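You operate a simulated robot arm through the tools that you are given. There is no shell and no other tool.

You are at the controls of a simulated two-armed robot. One attempt, no reset.

JOB
The SPINDLE lead is out of its port: plug it in and test.
Fine: power off before the lead moves, on again once it is home; TEST must show green.

The check looks at the end state, three seconds after you hand in, the way a careful person would. Anything else that was tipped, shoved, dropped, spilled or broken makes it a failure.

ROBOT AND FRAMES
Two 7-joint arms with two-finger parallel grippers on one trunk that stands fixed in place. Base frame: the origin is at the foot of the trunk, x ahead of it, y to its left, z up; the work surface is at about z = 800. Readings come in mm, degrees, newtons and seconds.
The left shoulder is at [30, 119, 960], the right one opposite. With the tool pointing down near the work surface each hand reaches from about 280 to 680 mm from the base axis, measured 20 degrees to its own side. Payload 3.43 kg a hand.
The tool frame of a hand sits at the grasp point between the pads (the TCP): z along the fingers, y along the line on which they close. The tips reach 30 mm beyond it. The gripper opens to 94 mm. The fingers are 28 mm wide and 10 mm thick; the gripper's body (50 by 96 mm) begins 55 mm behind the TCP.
Orientation is that of the tool frame in the base frame, as [roll, pitch, yaw] about the fixed x, y, z axes, in that order (R = Rz(yaw) Ry(pitch) Rx(roll)). With the fingers straight down and closing along the base's y, the tool's x points along the base's -x, its y along +y and its z along -z.

CONTROLS
- The arms move only by the tool play_rows. It takes "left_series", "right_series" or both (then of equal length, played together; a hand with none holds still); each is a list of rows, each a list of 6 numbers: the shift along the tool's x, y, z in mm, then the turn, a rotation vector about the tool's x, y, z in degrees. In form: [[dx, dy, dz, wx, wy, wz], ...]. A call has 1 to 20 rows; each row is the pose to reach, as a shift and turn from the pose commanded when the call began, along the tool's axes at that moment. "left_jaw" and "right_jaw" are, for a hand that has rows, the closure, from 0 (fully open) to 1 (shut), set as the call begins (left out, the last holds). Rows are played at 5 a second. More than 50 mm and 8.6 degrees between two rows, or a gripper value outside its range, and nothing of the call is played. A pose out of reach is approached as far as the arm can. The call stops where the force on the tool passes 40 N (or 10 N more than at its start, if that is more) or the arm is blocked; 0.2 s more then pass. The fingers move at their own pace (about 72 mm/s each) and stop on an object; they squeeze with about 26 N. The grip force told is the motor's: it shows also when the fingers shut on nothing. Time passes only in rows, and 0.2 s behind the last, so rows that repeat a pose let the fingers close. It gives the time, the measured TCP pose, the force on the tool (base axes), the opening and the grip force at its end, in the units of the frame above (readings bear some noise), with the torque about the TCP (base axes, N m) and any sound that the robot's microphone picked up.
- Cameras (640 x 400 px; columns grow to the right, rows downward): "scene" is now at [43.9, 4.8, 1664.4]; the picture's right is [0.07, -1.00, 0.00], its down [-0.77, -0.05, -0.64] and it looks along [0.63, 0.04, -0.77] (base axes); focal length 342 px, centre (320, 200). "left" rides on the left gripper at [76, -14, -102] in its tool frame; the picture's right is [0.18, 0.98, 0.00], its down [-0.75, 0.14, -0.64] and it looks along [-0.63, 0.12, 0.77] (tool axes); focal length 243 px, centre (320, 200). "right" rides on the right gripper at [76, 14, -102] in its tool frame; the picture's right is [-0.18, 0.98, 0.00], its down [-0.75, -0.14, -0.64] and it looks along [-0.63, -0.12, 0.77] (tool axes); focal length 243 px, centre (320, 200). There is no depth. A picture from a camera that has moved, and an enlarged one, comes with that camera's place and axes in the base frame and with its lens.
- get_image(camera): a new picture of that camera. No time passes.
- lift_body(by): moves the trunk up (or, below 0, down) by that many mm; the arms and the scene camera ride with it, the base frame stays. It gives what a move gives, with no picture.
- head_to(pan, tilt): turns the head with the scene camera to pan (to the left, within 143 degrees either way) and tilt (down, from -29 to 69), counted from straight ahead of the robot. It gives what a move gives.
- close_up(camera, box): a new picture of the part [left, top, right, bottom] of that camera's present view, enlarged. No time passes.
- close_job(): hands the job in; it is judged then, once.

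Places have to be worked out from the pictures, the camera data and where the tool is seen. Open the grippers and draw the arms clear of the work before you hand the job in, unless the task says otherwise.

The tools are called as a command line: name --argument value ..., lists and objects as JSON in quotes. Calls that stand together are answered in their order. play_rows: Moves the arms, as the interface text tells. Its arguments: {"type":"object","properties":{"left_series":{"type":"array"},"left_jaw":{"type":"number"},"right_series":{"type":"array"},"right_jaw":{"type":"number"}},"required":[]} The other tools are called the same way: lift_body (by) moves the trunk up or down; head_to (pan, tilt) turns the head that bears the scene camera; get_image (camera) takes a picture; close_up (camera, box) takes an enlarged picture of a part of a camera's view; close_job () hands the job in.

At the start:

```text
t: 0.0
left_position: [507.2, 249.9, 1177.8]
left_tool_rot: [-180.0, 0.0, -180.0]
left_wrist_force: [0.2, -0.1, -0.1]
left_ft_torque: [0.0, 0.02, 0.02]
left_gripper_width: 94.3
left_finger_force: 0.1
right_position: [446.4, -133.0, 1157.1]
right_tool_rot: [-180.0, 0.0, -179.9]
right_wrist_force: [-0.4, 0.9, -0.4]
right_ft_torque: [0.01, 0.02, 0.01]
right_gripper_width: 94.2
right_finger_force: 0.0
trunk travel left (down, up): [-225.0, 185.0]
head pan, tilt (commanded): [3.8, 50.5]
```

scene: 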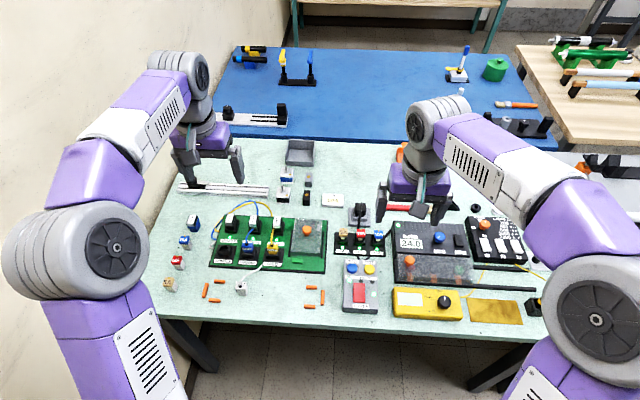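
right: 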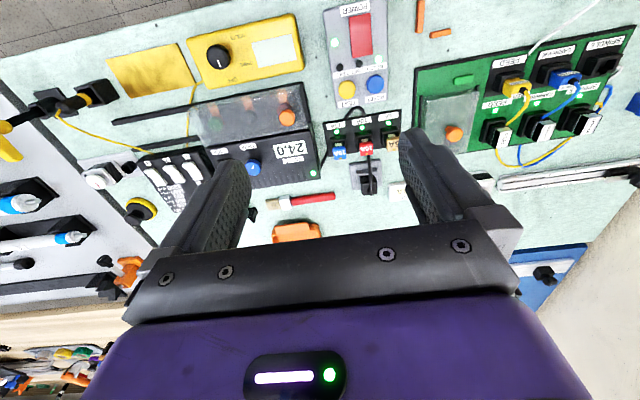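
left: 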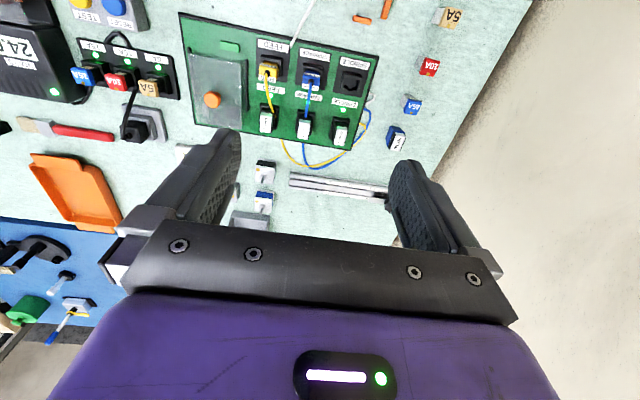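

I start by looking closely at the board, the power box and the loose leads in the scene view.

close_up --camera "scene" --box '[150, 180, 340, 310]'

close_up --camera "scene" --box '[320, 190, 560, 340]'

close_up --camera "left" --box '[170, 0, 430, 180]'

close_up --camera "right" --box '[320, 0, 640, 200]'

```text
3.08 times, centred on (245, 245) of scene
camera zoom: at [43.9, 4.8, 1664.4], right [0.07, -1.0, 0.0], down [-0.77, -0.05, -0.64], along [0.63, 0.04, -0.77], focal length 1052 px, centre (551, 62)
```

zoom: 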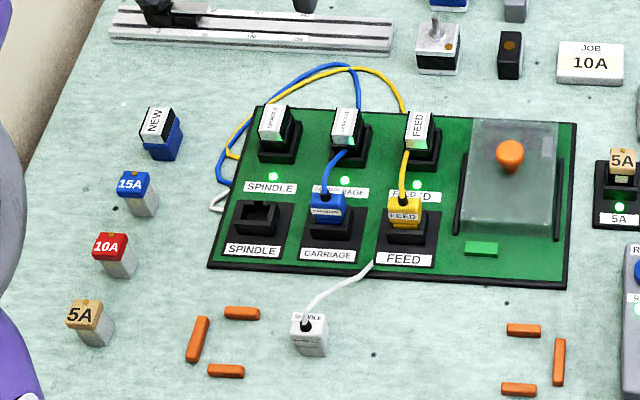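

```text
2.67 times, centred on (440, 265) of scene
camera zoom: at [43.9, 4.8, 1664.4], right [0.07, -1.0, 0.0], down [-0.77, -0.05, -0.64], along [0.63, 0.04, -0.77], focal length 912 px, centre (0, 27)
```

zoom: 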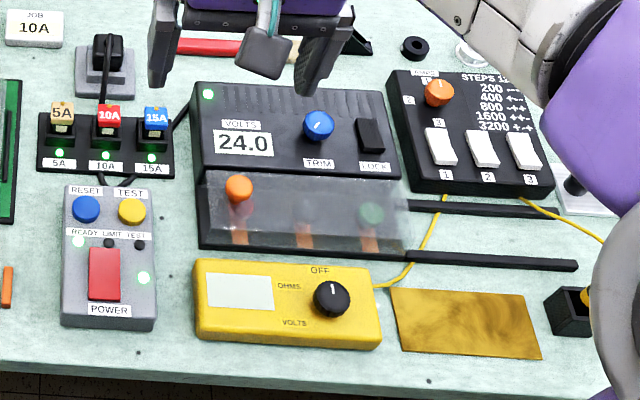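

```text
2.22 times, centred on (300, 90) of left
camera zoom: at [431.6, 235.0, 1282.3], right [-0.18, 0.98, 0.0], down [0.75, 0.14, 0.64], along [0.63, 0.12, -0.77], focal length 539 px, centre (364, 444)
```

zoom: 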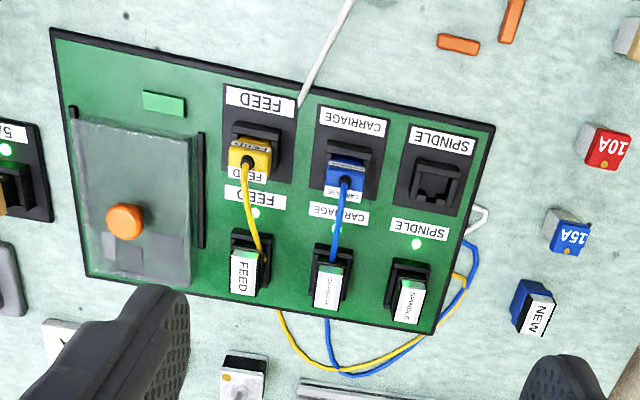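

```text
2.00 times, centred on (480, 100) of right
camera zoom: at [370.2, -119.8, 1258.5], right [0.18, 0.98, 0.0], down [0.75, -0.14, 0.64], along [0.63, -0.12, -0.77], focal length 485 px, centre (0, 400)
```

zoom: 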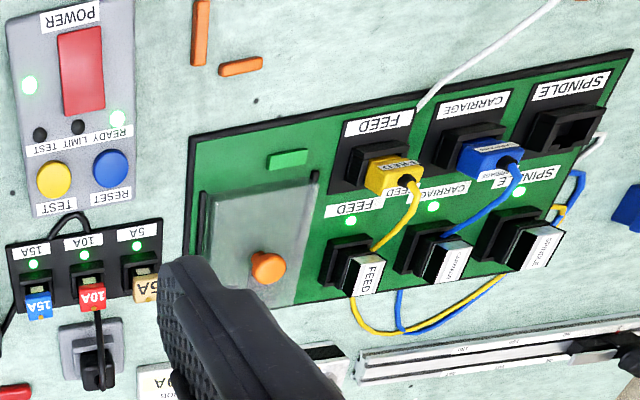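

The close-ups look sharp, so I zoom further into the white SPINDLE plug, its empty port, the power box and the seated neighbours to learn their geometry.

close_up --camera "scene" --box '[220, 265, 268, 295]'

close_up --camera "scene" --box '[210, 230, 290, 280]'

close_up --camera "scene" --box '[325, 250, 397, 320]'

close_up --camera "left" --box '[240, 30, 400, 130]'

close_up --camera "right" --box '[320, 0, 410, 110]'

close_up --camera "right" --box '[480, 30, 640, 130]'

```text
13.33 times, centred on (244, 280) of scene
camera zoom: at [43.9, 4.8, 1664.4], right [0.07, -1.0, 0.0], down [-0.77, -0.05, -0.64], along [0.63, 0.04, -0.77], focal length 4559 px, centre (1333, -867)
```

zoom: 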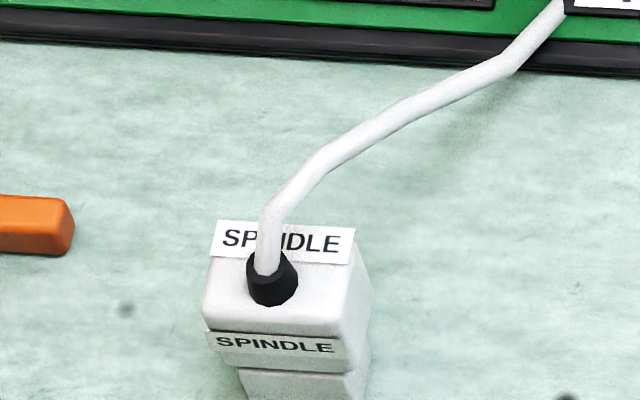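

```text
8.00 times, centred on (250, 255) of scene
camera zoom: at [43.9, 4.8, 1664.4], right [0.07, -1.0, 0.0], down [-0.77, -0.05, -0.64], along [0.63, 0.04, -0.77], focal length 2735 px, centre (880, -240)
```

zoom: 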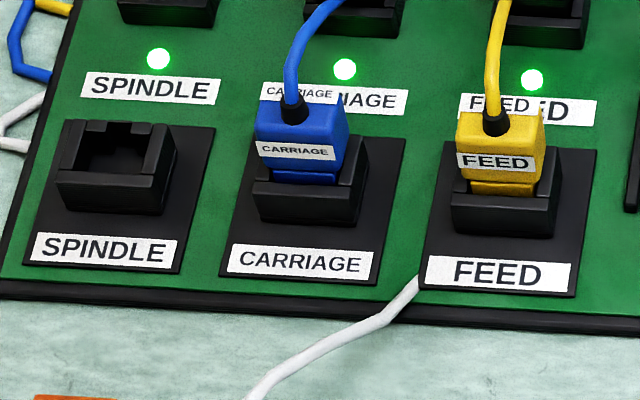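

```text
5.71 times, centred on (361, 285) of scene
camera zoom: at [43.9, 4.8, 1664.4], right [0.07, -1.0, 0.0], down [-0.77, -0.05, -0.64], along [0.63, 0.04, -0.77], focal length 1954 px, centre (86, -286)
```

zoom: 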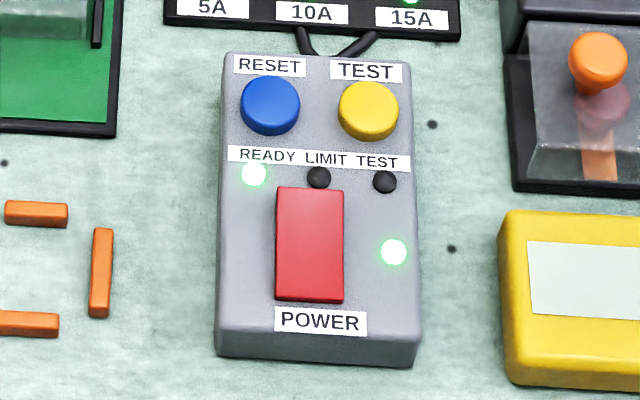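

```text
4.00 times, centred on (320, 80) of left
camera zoom: at [431.6, 235.0, 1282.3], right [-0.18, 0.98, 0.0], down [0.75, 0.14, 0.64], along [0.63, 0.12, -0.77], focal length 970 px, centre (320, 680)
```

zoom: 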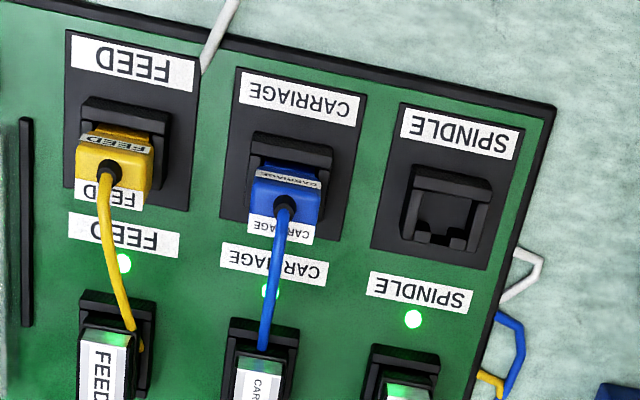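

```text
3.64 times, centred on (365, 55) of right
camera zoom: at [370.2, -119.8, 1258.5], right [0.18, 0.98, 0.0], down [0.75, -0.14, 0.64], along [0.63, -0.12, -0.77], focal length 882 px, centre (156, 727)
```

zoom: 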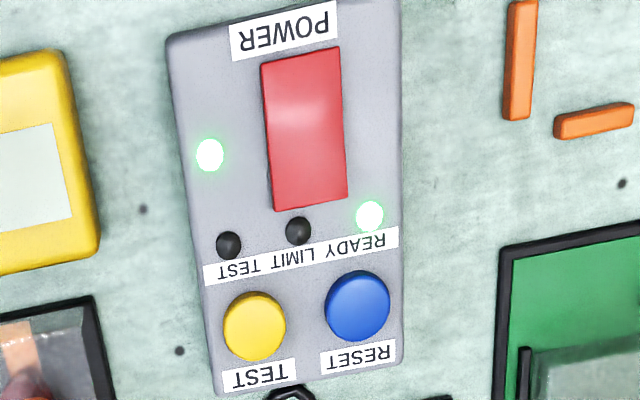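

```text
4.00 times, centred on (560, 80) of right
camera zoom: at [370.2, -119.8, 1258.5], right [0.18, 0.98, 0.0], down [0.75, -0.14, 0.64], along [0.63, -0.12, -0.77], focal length 970 px, centre (-640, 680)
```

zoom: 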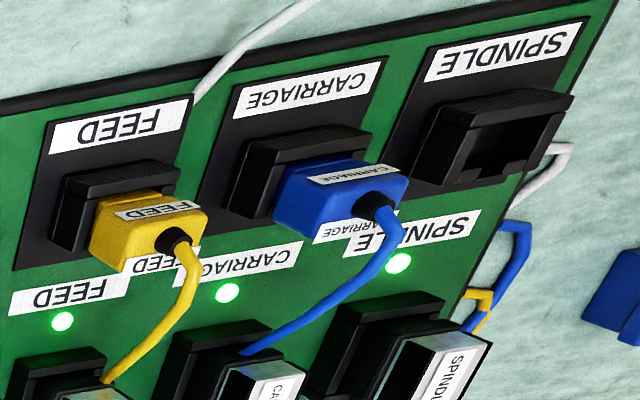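

The plug stands nose-down with its cable on top, and the ports are 70 mm apart in line with base y. I look closer at the rocker's tilt, the plug's whole outline and the socket's key notch.

close_up --camera "scene" --box '[350, 270, 390, 310]'

close_up --camera "right" --box '[345, 0, 385, 60]'

close_up --camera "scene" --box '[224, 275, 260, 302]'

close_up --camera "scene" --box '[210, 240, 242, 264]'

close_up --camera "left" --box '[330, 50, 378, 100]'

```text
10.00 times, centred on (370, 290) of scene
camera zoom: at [43.9, 4.8, 1664.4], right [0.07, -1.0, 0.0], down [-0.77, -0.05, -0.64], along [0.63, 0.04, -0.77], focal length 3419 px, centre (-180, -700)
```

zoom: 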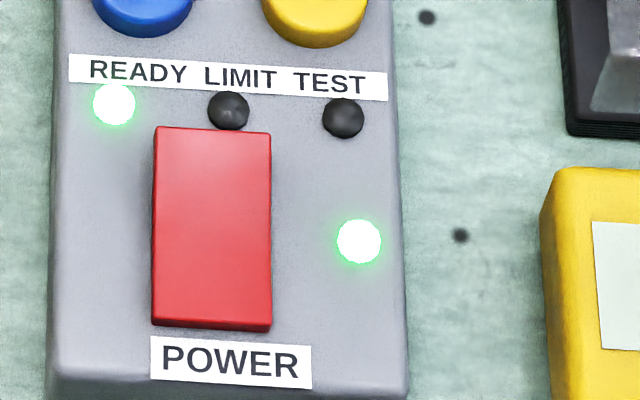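

```text
6.67 times, centred on (365, 30) of right
camera zoom: at [370.2, -119.8, 1258.5], right [0.18, 0.98, 0.0], down [0.75, -0.14, 0.64], along [0.63, -0.12, -0.77], focal length 1618 px, centre (20, 1333)
```

zoom: 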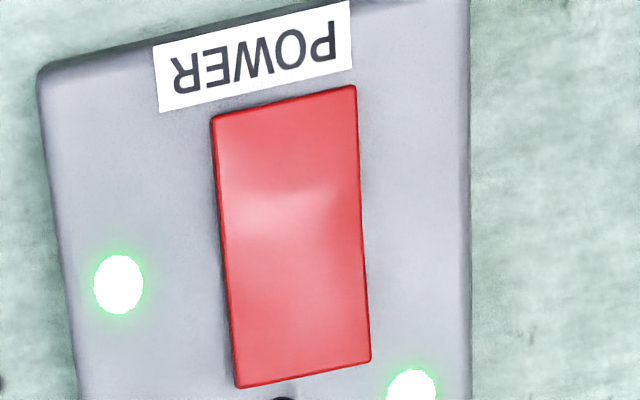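

```text
14.81 times, centred on (242, 288) of scene
camera zoom: at [43.9, 4.8, 1664.4], right [0.07, -1.0, 0.0], down [-0.77, -0.05, -0.64], along [0.63, 0.04, -0.77], focal length 5065 px, centre (1476, -1111)
```

zoom: 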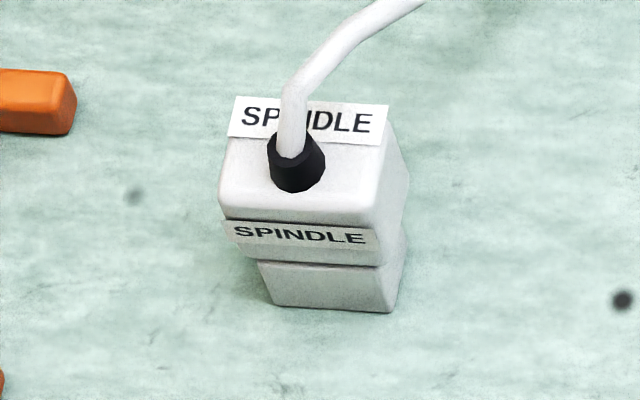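

```text
16.00 times, centred on (226, 252) of scene
camera zoom: at [43.9, 4.8, 1664.4], right [0.07, -1.0, 0.0], down [-0.77, -0.05, -0.64], along [0.63, 0.04, -0.77], focal length 5470 px, centre (1824, -632)
```

zoom: 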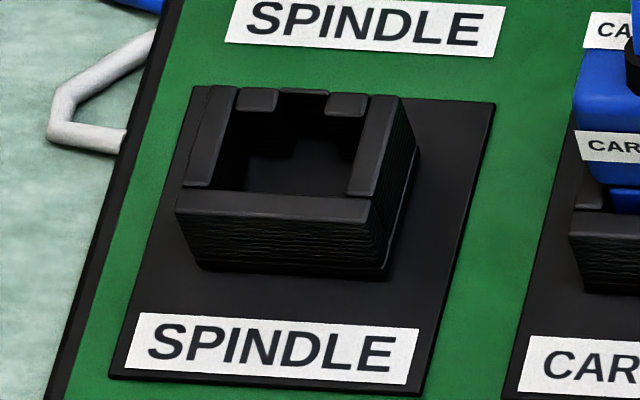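

```text
8.00 times, centred on (354, 75) of left
camera zoom: at [431.6, 235.0, 1282.3], right [-0.18, 0.98, 0.0], down [0.75, 0.14, 0.64], along [0.63, 0.12, -0.77], focal length 1941 px, centre (48, 1200)
```

zoom: 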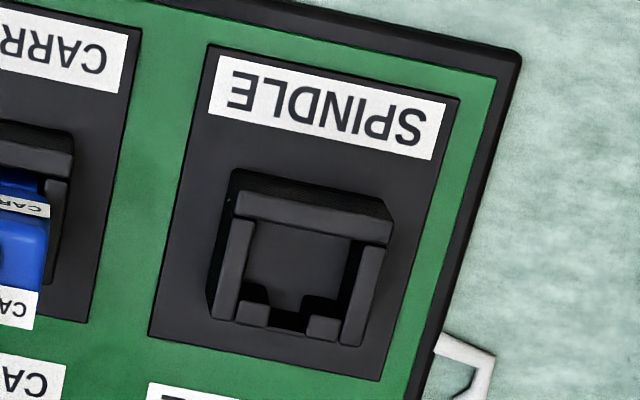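

The plug looks about 27 mm wide and 42 mm tall, standing near (420, 235), with its key on the far side like the seated ones. I zoom in hard on the rocker from both cameras to tell which end is down.

close_up --camera "scene" --box '[356, 280, 384, 308]'

close_up --camera "right" --box '[350, 10, 376, 30]'

close_up --camera "right" --box '[350, 36, 376, 60]'

```text
14.29 times, centred on (370, 294) of scene
camera zoom: at [43.9, 4.8, 1664.4], right [0.07, -1.0, 0.0], down [-0.77, -0.05, -0.64], along [0.63, 0.04, -0.77], focal length 4884 px, centre (-394, -1143)
```

zoom: 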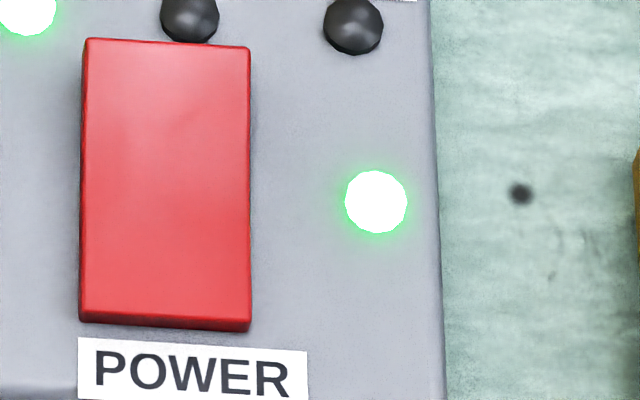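

```text
16.00 times, centred on (363, 20) of right
camera zoom: at [370.2, -119.8, 1258.5], right [0.18, 0.98, 0.0], down [0.75, -0.14, 0.64], along [0.63, -0.12, -0.77], focal length 3882 px, centre (-368, 3080)
```

zoom: 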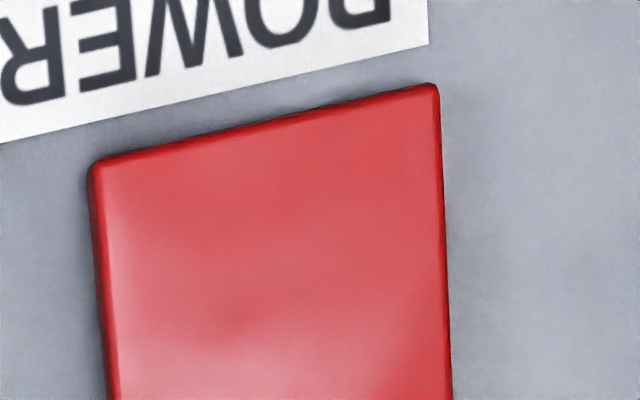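

```text
16.00 times, centred on (363, 48) of right
camera zoom: at [370.2, -119.8, 1258.5], right [0.18, 0.98, 0.0], down [0.75, -0.14, 0.64], along [0.63, -0.12, -0.77], focal length 3882 px, centre (-368, 2632)
```

zoom: 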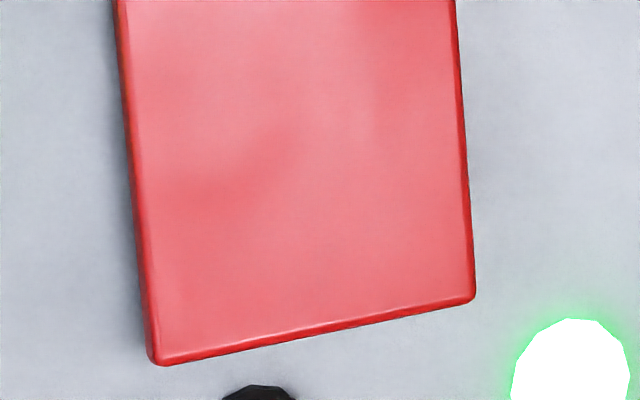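

The tilt isn't clear from above. I bring the right hand down and yaw it so its camera looks toward +y at the rocker from the side, staying well above everything.

play_rows --right_series '[[2, -8, 13, 0, 0, -7.5], [4, -16, 26, 0, 0, -15], [6, -24, 39, 0, 0, -22.5], [8, -32, 52, 0, 0, -30], [10, -40, 65, 0, 0, -37.5], [12, -48, 78, 0, 0, -45], [14, -56, 91, 0, 0, -52.5], [16, -64, 104, 0, 0, -60], [18, -72, 117, 0, 0, -67.5], [20, -80, 130, 0, 0, -75], [21, -88, 144, 0, 0, -82.5], [21, -92, 157, 0, 0, -90]]'

get_image --camera "right"

get_image --camera "scene"

```text
t: 2.6
left_position: [506.5, 248.2, 1180.2]
left_tool_rot: [-179.9, -0.1, -179.9]
left_wrist_force: [0.1, 0.3, -0.8]
left_ft_torque: [0.02, -0.01, 0.05]
left_gripper_width: 93.8
left_finger_force: 0.0
right_position: [427.3, -227.1, 1000.3]
right_tool_rot: [-180.0, 0.0, -89.8]
right_wrist_force: [0.6, 0.1, 0.9]
right_ft_torque: [-0.02, -0.02, 0.0]
right_gripper_width: 94.3
right_finger_force: 0.0
trunk travel left (down, up): [-225.0, 185.0]
head pan, tilt (commanded): [3.8, 50.5]
```

```text
taken
camera right: at [413.1, -302.5, 1101.5], right [-0.98, 0.18, 0.0], down [0.14, 0.75, 0.64], along [0.12, 0.63, -0.77], focal length 243 px, centre (320, 200)
```

right: 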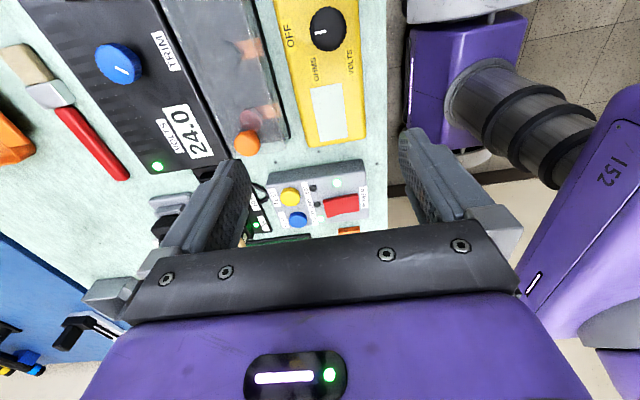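

```text
taken
camera scene: at [44.2, 4.7, 1664.4], right [0.07, -1.0, 0.0], down [-0.77, -0.05, -0.64], along [0.63, 0.04, -0.77], focal length 342 px, centre (320, 200)
```

scene: 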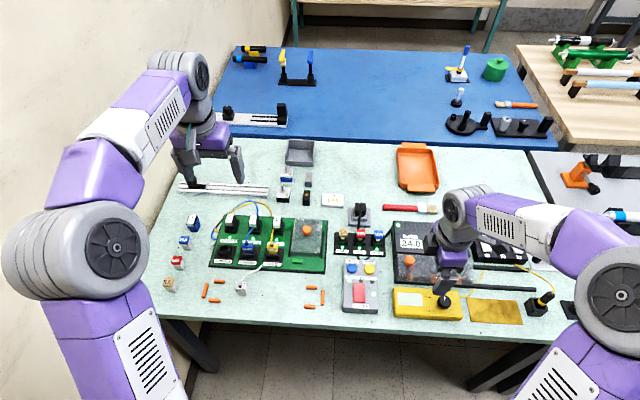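

close_up --camera "right" --box '[270, 150, 380, 235]'

close_up --camera "right" --box '[316, 186, 364, 222]'

```text
4.71 times, centred on (325, 192) of right
camera zoom: at [413.1, -302.5, 1101.5], right [-0.98, 0.18, 0.0], down [0.14, 0.75, 0.64], along [0.12, 0.63, -0.77], focal length 1142 px, centre (296, 235)
```

zoom: 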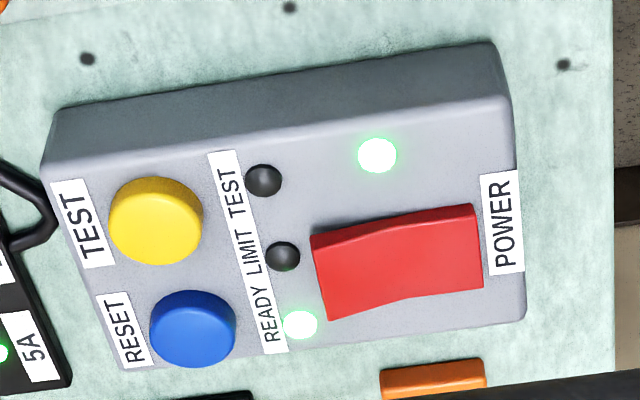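

```text
11.11 times, centred on (340, 204) of right
camera zoom: at [413.1, -302.5, 1101.5], right [-0.98, 0.18, 0.0], down [0.14, 0.75, 0.64], along [0.12, 0.63, -0.77], focal length 2696 px, centre (98, 156)
```

zoom: 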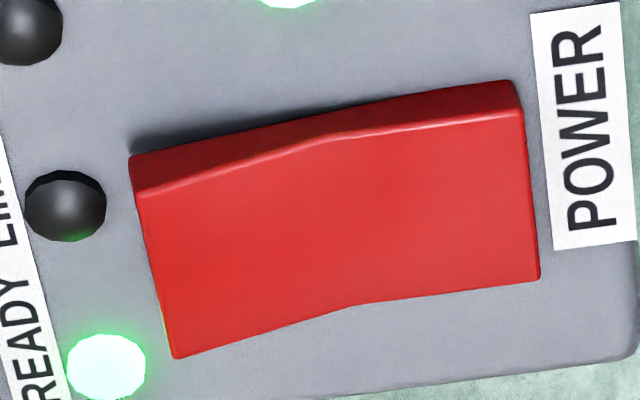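

The side view settles it: the rocker's near (POWER) half is level and its far half stands about 7 mm proud, so pressing the far end switches it off. I shut the right jaw and go above the far end at about (441, -70), tips at z ≈ 860.

play_rows --right_jaw 1 --right_series '[[-40, -4, 0, 0, 0, 0], [-80, -8, 0, 0, 0, 0], [-120, -11, 0, 0, 0, 0], [-156, -14, 0, 0, 0, 0], [-156, -14, 30, 0, 0, 0], [-156, -14, 60, 0, 0, 0], [-156, -14, 85, 0, 0, 0], [-156, -14, 100, 0, 0, 0], [-156, -14, 109, 0, 0, 0], [-156, -14, 109, 0, 0, 0]]'

get_image --camera "right"

close_up --camera "scene" --box '[330, 230, 410, 320]'

```text
t: 4.8
left_position: [507.5, 248.8, 1179.8]
left_tool_rot: [179.9, 0.0, -180.0]
left_wrist_force: [0.1, 1.1, 0.4]
left_ft_torque: [0.02, -0.03, -0.02]
left_gripper_width: 94.0
left_finger_force: 0.1
right_position: [439.3, -69.4, 890.1]
right_tool_rot: [-179.9, 0.1, -90.0]
right_wrist_force: [-0.1, 0.1, 0.1]
right_ft_torque: [-0.02, 0.02, -0.02]
right_gripper_width: 0.1
right_finger_force: 26.1
trunk travel left (down, up): [-225.0, 185.0]
head pan, tilt (commanded): [3.8, 50.5]
```

```text
taken
camera right: at [425.3, -147.3, 992.0], right [-0.98, 0.18, 0.0], down [0.14, 0.75, 0.64], along [0.12, 0.63, -0.77], focal length 243 px, centre (320, 200)
```

right: 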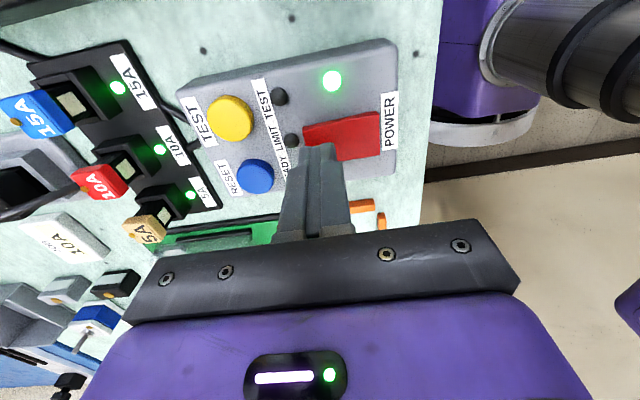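

```text
4.44 times, centred on (370, 275) of scene
camera zoom: at [43.8, 4.9, 1664.5], right [0.07, -1.0, 0.0], down [-0.77, -0.05, -0.64], along [0.63, 0.04, -0.77], focal length 1520 px, centre (98, -133)
```

zoom: 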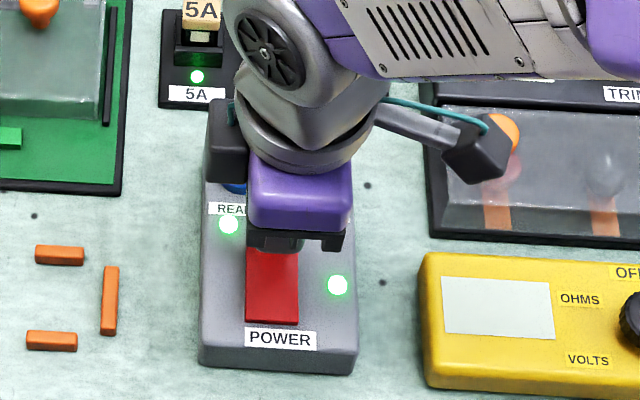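

The shut fingertips hang above the rocker's far end. I check the lateral alignment in a zoom before pressing.

close_up --camera "right" --box '[260, 80, 400, 180]'

```text
4.00 times, centred on (330, 130) of right
camera zoom: at [425.3, -147.3, 992.0], right [-0.98, 0.18, 0.0], down [0.14, 0.75, 0.64], along [0.12, 0.63, -0.77], focal length 970 px, centre (280, 480)
```

zoom: 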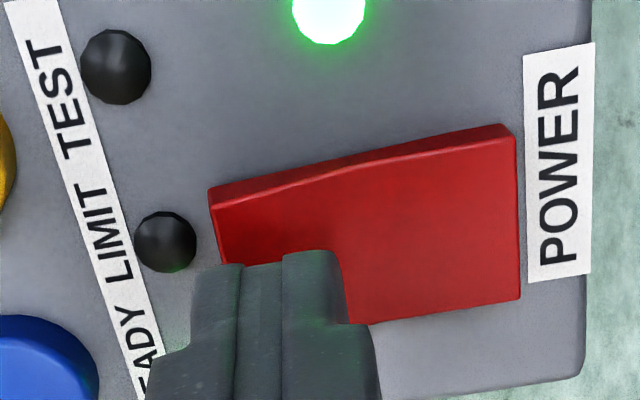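

Tips span x ≈ 429–450 over the rocker's raised half. I press straight down in small steps, watching the force, then rise again.

play_rows --right_series '[[0, -1, 6, 0, 0, 0], [0, -1, 12, 0, 0, 0], [0, -1, 15, 0, 0, 0], [0, -1, 17, 0, 0, 0], [0, -1, 19, 0, 0, 0], [0, -1, 21, 0, 0, 0], [0, -1, 23, 0, 0, 0], [0, -1, 24, 0, 0, 0]]'

close_up --camera "scene" --box '[330, 230, 410, 320]'

close_up --camera "right" --box '[200, 60, 410, 190]'

```text
t: 6.3
left_position: [506.0, 248.2, 1180.3]
left_tool_rot: [-180.0, 0.0, 179.9]
left_wrist_force: [0.0, -0.2, 0.0]
left_ft_torque: [0.04, 0.0, 0.0]
left_gripper_width: 94.0
left_finger_force: 0.0
right_position: [440.2, -70.8, 873.4]
right_tool_rot: [-179.8, -0.2, -89.9]
right_wrist_force: [-11.1, -4.2, 21.1]
right_ft_torque: [-0.09, 0.52, -0.02]
right_gripper_width: 0.2
right_finger_force: 26.3
trunk travel left (down, up): [-225.0, 185.0]
head pan, tilt (commanded): [3.8, 50.5]
stopped in row 7 (right hand): the force on the tool passed its limit at 44 N (the readings are from after the stop); the commanded pose is now the measured one
```

```text
4.44 times, centred on (370, 275) of scene
camera zoom: at [41.4, 4.8, 1664.6], right [0.07, -1.0, 0.0], down [-0.77, -0.05, -0.64], along [0.64, 0.04, -0.77], focal length 1520 px, centre (98, -133)
```

zoom: 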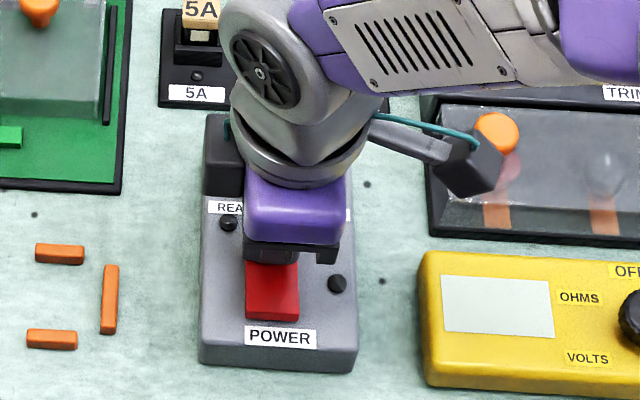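

```text
3.05 times, centred on (305, 125) of right
camera zoom: at [425.3, -146.5, 975.2], right [-0.98, 0.18, 0.0], down [0.14, 0.76, 0.64], along [0.12, 0.63, -0.77], focal length 739 px, centre (366, 429)
```

zoom: 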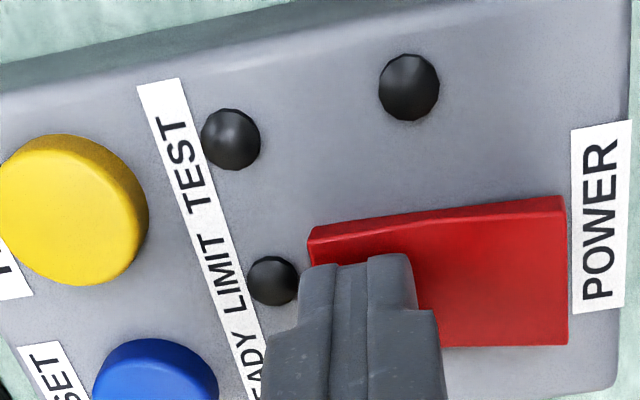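

Power is off: all lamps on the box and the fuse strip went dark. I lift the right hand straight up and park it to the right side, clear of the work.

play_rows --right_series '[[0, 0, -10, 0, 0, 0], [0, 0, -40, 0, 0, 0], [0, 0, -80, 0, 0, 0], [0, 0, -125, 0, 0, 0], [40, 0, -135, 0, 0, 0], [80, 0, -140, 0, 0, 0], [120, 0, -140, 0, 0, 0], [160, 0, -140, 0, 0, 0], [160, 0, -140, 0, 0, 0]]'

get_image --camera "scene"

close_up --camera "right" --box '[270, 150, 380, 235]'

close_up --camera "scene" --box '[150, 180, 340, 310]'

```text
t: 8.3
left_position: [507.8, 249.5, 1179.0]
left_tool_rot: [-180.0, 0.0, -179.9]
left_wrist_force: [0.1, 0.8, -0.3]
left_ft_torque: [0.01, -0.01, 0.0]
left_gripper_width: 94.3
left_finger_force: 0.0
right_position: [441.1, -231.1, 1012.1]
right_tool_rot: [-179.7, 0.1, -89.9]
right_wrist_force: [0.5, 0.0, -0.2]
right_ft_torque: [0.02, -0.01, 0.01]
right_gripper_width: 0.0
right_finger_force: 25.8
trunk travel left (down, up): [-225.0, 185.0]
head pan, tilt (commanded): [3.8, 50.5]
```

```text
taken
camera scene: at [44.2, 5.3, 1664.4], right [0.07, -1.0, 0.0], down [-0.77, -0.05, -0.64], along [0.63, 0.04, -0.77], focal length 342 px, centre (320, 200)
```

scene: 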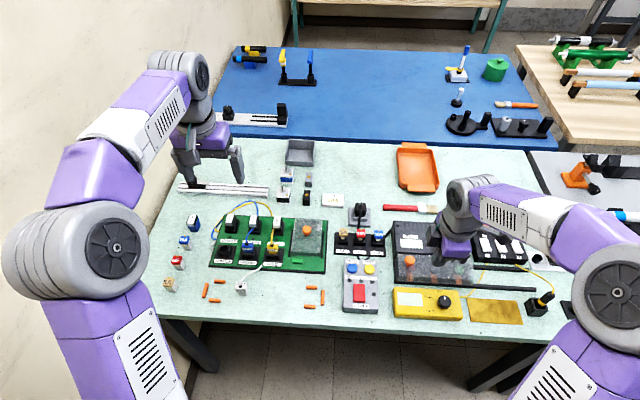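

```text
4.71 times, centred on (325, 192) of right
camera zoom: at [427.0, -307.5, 1113.7], right [-0.98, 0.18, 0.0], down [0.14, 0.75, 0.64], along [0.12, 0.63, -0.77], focal length 1142 px, centre (296, 235)
```

zoom: 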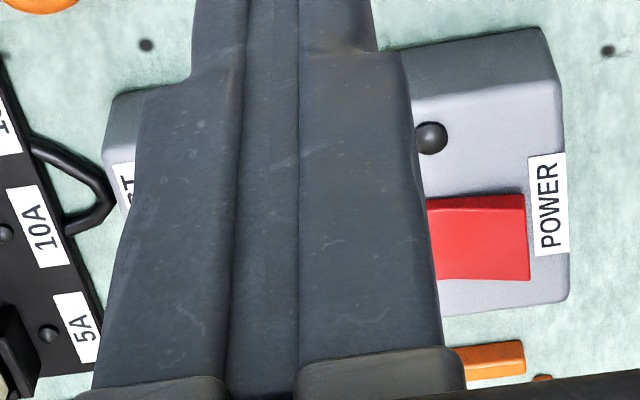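

```text
3.08 times, centred on (245, 245) of scene
camera zoom: at [44.2, 5.3, 1664.4], right [0.07, -1.0, 0.0], down [-0.77, -0.05, -0.64], along [0.63, 0.04, -0.77], focal length 1052 px, centre (551, 62)
```

zoom: 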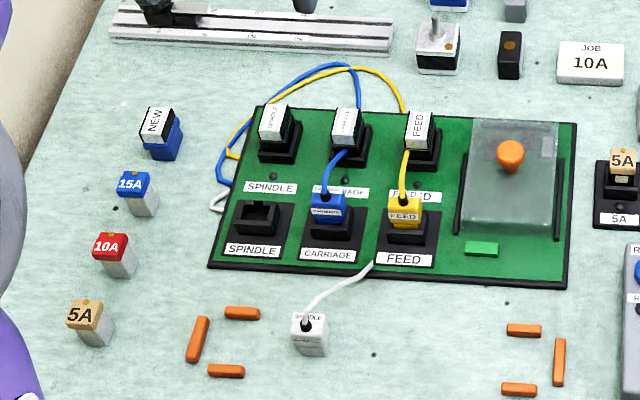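

Board lamps are dark too. Now the left hand: I part-open to about 60 mm and bring it above the white plug at roughly (420, 235) with tips near z = 885 for a close look.

play_rows --left_jaw 0.36 --left_series '[[22, -4, 40, 0, 0, 0], [44, -8, 80, 0, 0, 0], [66, -11, 120, 0, 0, 0], [87.5, -13.5, 160, 0, 0, 0], [87.5, -13.5, 200, 0, 0, 0], [87.5, -13.5, 230, 0, 0, 0], [87.5, -13.5, 250, 0, 0, 0], [87.5, -13.5, 265, 0, 0, 0], [87.5, -13.5, 265, 0, 0, 0]]'

get_image --camera "left"

close_up --camera "scene" --box '[190, 200, 310, 310]'

```text
t: 10.3
left_position: [419.9, 235.4, 914.1]
left_tool_rot: [-180.0, 0.2, -179.8]
left_wrist_force: [0.4, 0.3, 0.0]
left_ft_torque: [0.01, 0.05, -0.02]
left_gripper_width: 60.4
left_finger_force: 0.0
right_position: [441.8, -232.0, 1012.0]
right_tool_rot: [-179.6, 0.1, -90.1]
right_wrist_force: [-0.5, 0.1, 0.4]
right_ft_torque: [0.01, -0.02, -0.01]
right_gripper_width: 0.0
right_finger_force: 26.4
trunk travel left (down, up): [-225.0, 185.0]
head pan, tilt (commanded): [3.8, 50.5]
```

```text
taken
camera left: at [344.3, 220.9, 1017.5], right [-0.19, 0.98, 0.0], down [0.75, 0.14, 0.64], along [0.63, 0.12, -0.77], focal length 243 px, centre (320, 200)
```

left: 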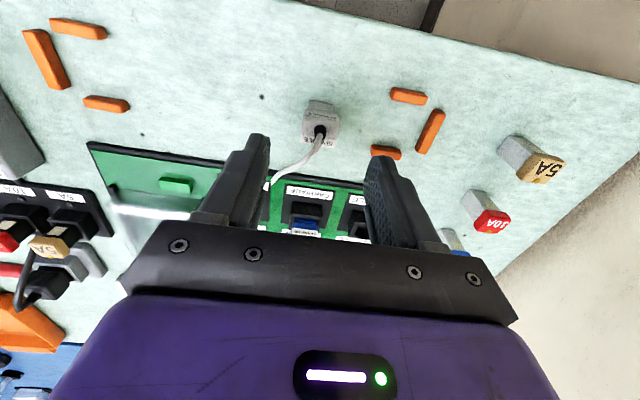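

```text
3.64 times, centred on (250, 255) of scene
camera zoom: at [43.8, 4.7, 1664.5], right [0.07, -1.0, 0.0], down [-0.77, -0.05, -0.64], along [0.63, 0.04, -0.77], focal length 1243 px, centre (574, 0)
```

zoom: 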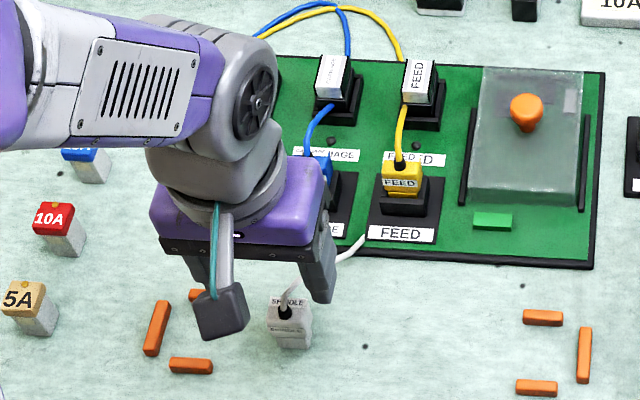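

close_up --camera "left" --box '[270, 80, 370, 160]'

close_up --camera "left" --box '[230, 80, 420, 210]'

```text
5.00 times, centred on (320, 120) of left
camera zoom: at [344.3, 220.9, 1017.5], right [-0.19, 0.98, 0.0], down [0.75, 0.14, 0.64], along [0.63, 0.12, -0.77], focal length 1213 px, centre (320, 600)
```

zoom: 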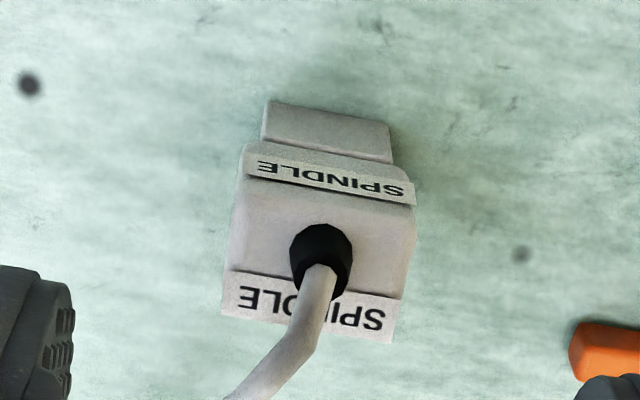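

```text
3.08 times, centred on (325, 145) of left
camera zoom: at [344.3, 220.9, 1017.5], right [-0.19, 0.98, 0.0], down [0.75, 0.14, 0.64], along [0.63, 0.12, -0.77], focal length 746 px, centre (305, 369)
```

zoom: 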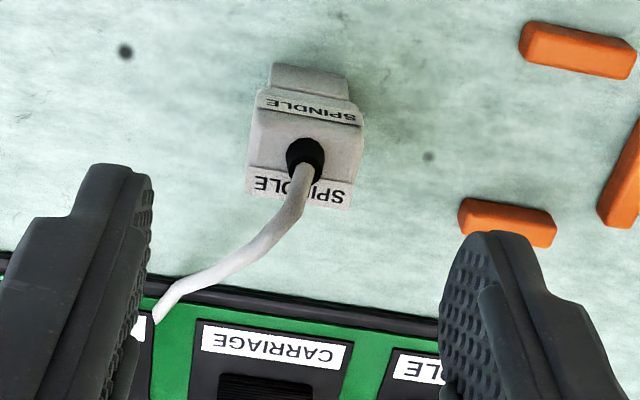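

The plug's nose front measures x ≈ 412, y ≈ 235 from both cameras and it is square to the base axes, so the hand is well centred. I lower to TCP z ≈ 858 with the jaw still open and check where the tips sit against the plug body.

play_rows --left_series '[[0, 0, 14, 0, 0, 0], [0, 0, 28, 0, 0, 0], [0, 0, 40, 0, 0, 0], [0, 0, 50, 0, 0, 0], [0, 0, 56.5, 0, 0, 0], [0, 0, 56.5, 0, 0, 0]]'

get_image --camera "left"

close_up --camera "scene" --box '[220, 255, 280, 310]'

close_up --camera "left" --box '[230, 60, 420, 200]'

```text
t: 11.7
left_position: [421.2, 235.2, 856.8]
left_tool_rot: [179.9, 0.0, -179.9]
left_wrist_force: [-0.7, -0.3, -0.3]
left_ft_torque: [-0.01, 0.02, -0.02]
left_gripper_width: 60.3
left_finger_force: 0.2
right_position: [440.9, -230.9, 1011.4]
right_tool_rot: [-179.6, 0.0, -90.0]
right_wrist_force: [-0.1, 0.1, -0.4]
right_ft_torque: [-0.01, -0.03, 0.02]
right_gripper_width: 0.0
right_finger_force: 25.8
trunk travel left (down, up): [-225.0, 185.0]
head pan, tilt (commanded): [3.8, 50.5]
```

```text
taken
camera left: at [344.8, 220.9, 960.2], right [-0.19, 0.98, 0.0], down [0.75, 0.14, 0.64], along [0.63, 0.12, -0.77], focal length 243 px, centre (320, 200)
```

left: 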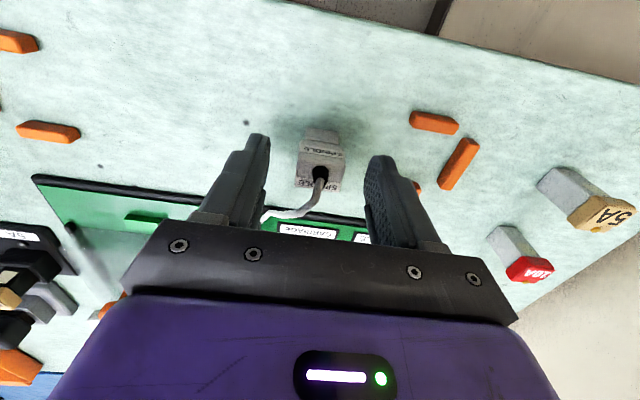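

```text
7.27 times, centred on (250, 282) of scene
camera zoom: at [43.8, 4.8, 1664.5], right [0.07, -1.0, 0.0], down [-0.77, -0.05, -0.64], along [0.63, 0.04, -0.77], focal length 2486 px, centre (829, -400)
```

zoom: 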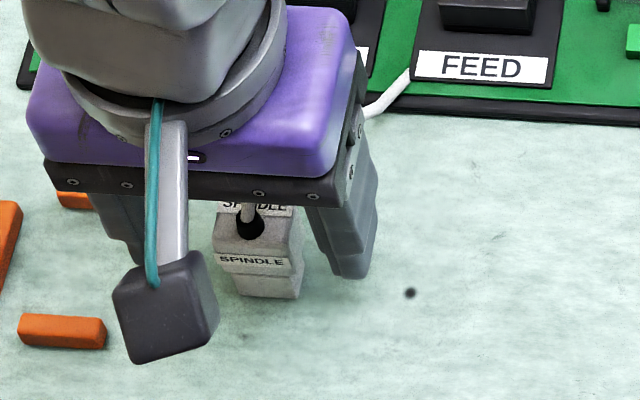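

```text
2.86 times, centred on (325, 130) of left
camera zoom: at [344.8, 220.9, 960.2], right [-0.19, 0.98, 0.0], down [0.75, 0.14, 0.64], along [0.63, 0.12, -0.77], focal length 693 px, centre (306, 400)
```

zoom: 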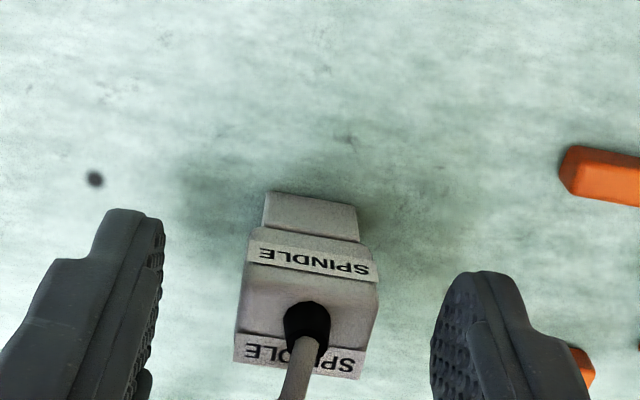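

Tips sit at about body-bottom height either side of the plug, with the cable clear. I close the left jaw on the plug.

play_rows --left_jaw 1 --left_series '[[0, 0, 0, 0, 0, 0], [0, 0, 0, 0, 0, 0], [0, 0, 0, 0, 0, 0], [0, 0, 0, 0, 0, 0]]'

close_up --camera "scene" --box '[220, 265, 270, 305]'

close_up --camera "left" --box '[250, 80, 390, 190]'

```text
t: 12.7
left_position: [420.5, 234.4, 857.9]
left_tool_rot: [-180.0, 0.1, -180.0]
left_wrist_force: [-0.5, -0.3, 0.3]
left_ft_torque: [-0.01, -0.02, -0.01]
left_gripper_width: 26.6
left_finger_force: 26.3
right_position: [441.3, -231.1, 1012.3]
right_tool_rot: [-179.8, 0.1, -89.9]
right_wrist_force: [0.3, -0.2, -0.8]
right_ft_torque: [0.0, 0.02, 0.01]
right_gripper_width: 0.0
right_finger_force: 26.0
trunk travel left (down, up): [-225.0, 185.0]
head pan, tilt (commanded): [3.8, 50.5]
```

```text
10.00 times, centred on (245, 285) of scene
camera zoom: at [44.0, 4.8, 1664.4], right [0.07, -1.0, 0.0], down [-0.77, -0.05, -0.64], along [0.63, 0.04, -0.77], focal length 3419 px, centre (1070, -650)
```

zoom: 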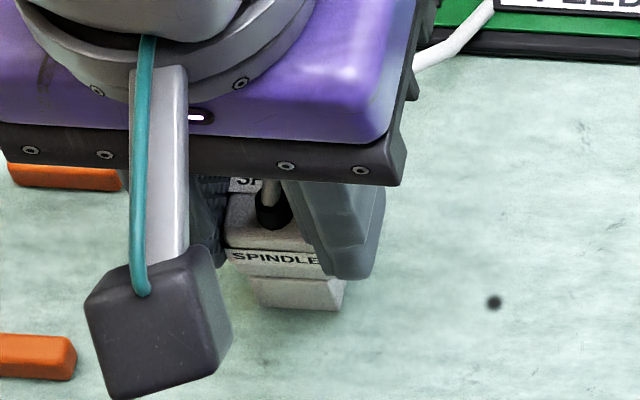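

```text
3.64 times, centred on (320, 135) of left
camera zoom: at [344.8, 220.9, 960.3], right [-0.18, 0.98, 0.0], down [0.75, 0.14, 0.64], along [0.63, 0.12, -0.77], focal length 882 px, centre (320, 436)
```

zoom: 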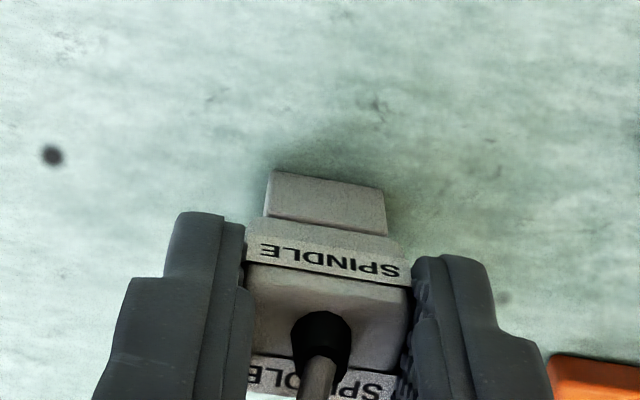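

Gripped at 26.6 mm with the plug square in the jaws. Before lifting, I check how deep the seated neighbours sit, to know the final height and whether my fingertips clear the socket rim.

close_up --camera "scene" --box '[262, 238, 290, 262]'

close_up --camera "scene" --box '[235, 236, 263, 260]'

```text
16.00 times, centred on (276, 250) of scene
camera zoom: at [44.0, 4.8, 1664.4], right [0.07, -1.0, 0.0], down [-0.77, -0.05, -0.64], along [0.63, 0.04, -0.77], focal length 5470 px, centre (1024, -600)
```

zoom: 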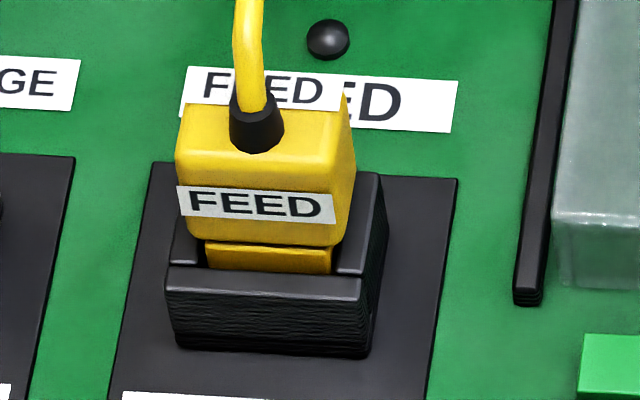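

```text
16.00 times, centred on (249, 248) of scene
camera zoom: at [44.0, 4.8, 1664.4], right [0.07, -1.0, 0.0], down [-0.77, -0.05, -0.64], along [0.63, 0.04, -0.77], focal length 5470 px, centre (1456, -568)
```

zoom: 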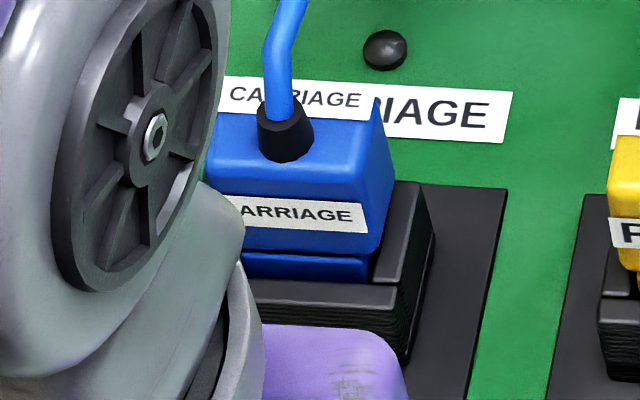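

The seated plugs show about 12 mm of nose above the rim, so my tips will clear the housing. The seat should be near dx ≈ +112, dy ≈ +73 from here; I lift the plug straight up first and check the grip.

play_rows --left_series '[[0, 0, -4, 0, 0, 0], [0, 0, -12, 0, 0, 0], [0, 0, -25, 0, 0, 0], [0, 0, -40, 0, 0, 0], [0, 0, -55, 0, 0, 0], [0, 0, -70, 0, 0, 0], [0, 0, -85, 0, 0, 0], [0, 0, -85, 0, 0, 0]]'

get_image --camera "left"

close_up --camera "scene" --box '[190, 200, 320, 310]'

```text
t: 14.5
left_position: [420.8, 236.5, 941.8]
left_tool_rot: [-180.0, -0.1, -180.0]
left_wrist_force: [-0.4, 0.0, -0.1]
left_ft_torque: [-0.01, -0.01, 0.01]
left_gripper_width: 26.7
left_finger_force: 25.7
right_position: [441.7, -231.0, 1011.9]
right_tool_rot: [-179.8, 0.1, -90.0]
right_wrist_force: [-0.1, 0.0, 0.1]
right_ft_torque: [0.03, 0.0, 0.01]
right_gripper_width: 0.1
right_finger_force: 25.9
trunk travel left (down, up): [-225.0, 185.0]
head pan, tilt (commanded): [3.8, 50.5]
```

```text
taken
camera left: at [344.8, 221.7, 1045.4], right [-0.18, 0.98, 0.0], down [0.75, 0.14, 0.64], along [0.63, 0.12, -0.77], focal length 243 px, centre (320, 200)
```

left: 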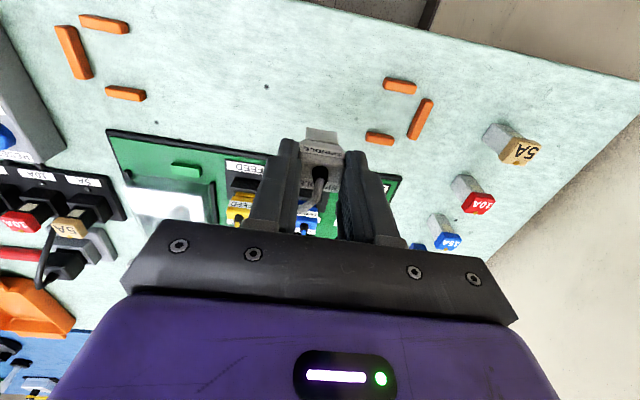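

```text
3.64 times, centred on (255, 255) of scene
camera zoom: at [44.1, 4.9, 1664.4], right [0.07, -1.0, 0.0], down [-0.77, -0.05, -0.64], along [0.63, 0.04, -0.77], focal length 1243 px, centre (556, 0)
```

zoom: 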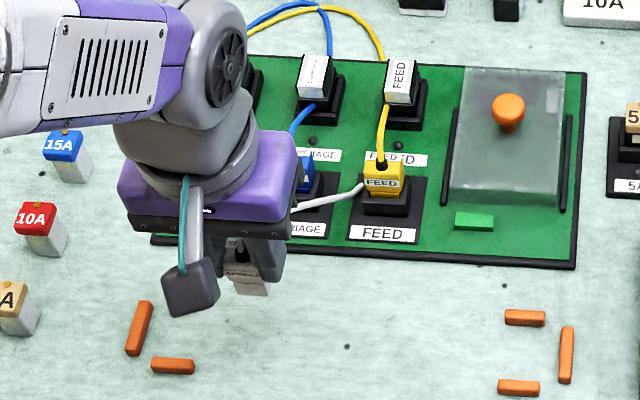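

The plug is held and came up cleanly. I look at how the white cable now runs relative to the CARRIAGE and FEED plugs before moving sideways.

close_up --camera "scene" --box '[240, 225, 310, 285]'

close_up --camera "left" --box '[200, 120, 420, 250]'

close_up --camera "right" --box '[280, 100, 640, 300]'

```text
6.67 times, centred on (275, 255) of scene
camera zoom: at [44.1, 4.9, 1664.4], right [0.07, -1.0, 0.0], down [-0.77, -0.05, -0.64], along [0.63, 0.04, -0.77], focal length 2279 px, centre (620, -167)
```

zoom: 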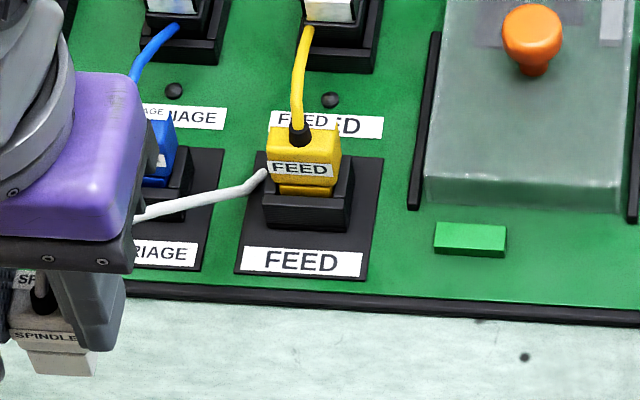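

```text
2.91 times, centred on (310, 185) of left
camera zoom: at [344.8, 221.7, 1045.4], right [-0.18, 0.98, 0.0], down [0.75, 0.14, 0.64], along [0.63, 0.12, -0.77], focal length 706 px, centre (349, 244)
```

zoom: 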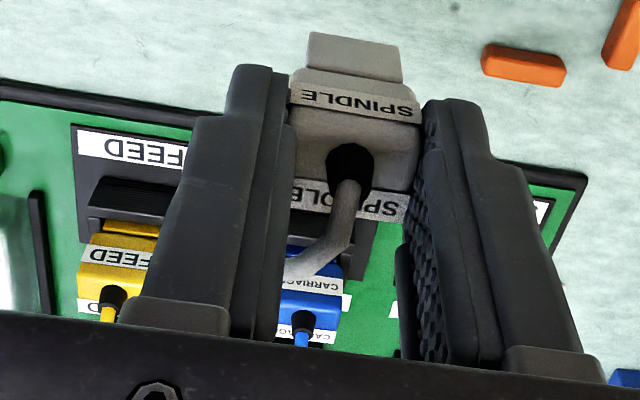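

```text
1.78 times, centred on (460, 200) of right
camera zoom: at [427.0, -307.2, 1113.5], right [-0.98, 0.18, 0.0], down [0.14, 0.75, 0.64], along [0.12, 0.63, -0.77], focal length 431 px, centre (71, 200)
```

zoom: 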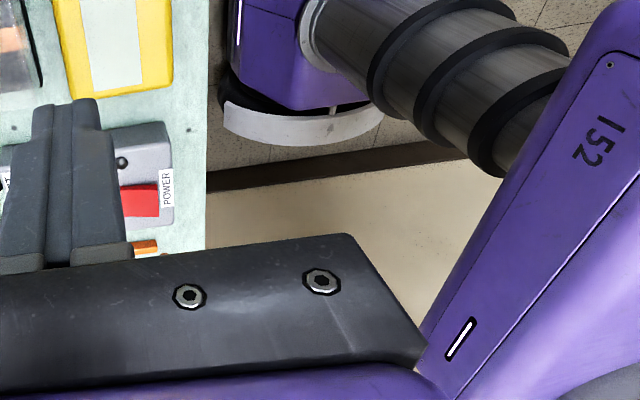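

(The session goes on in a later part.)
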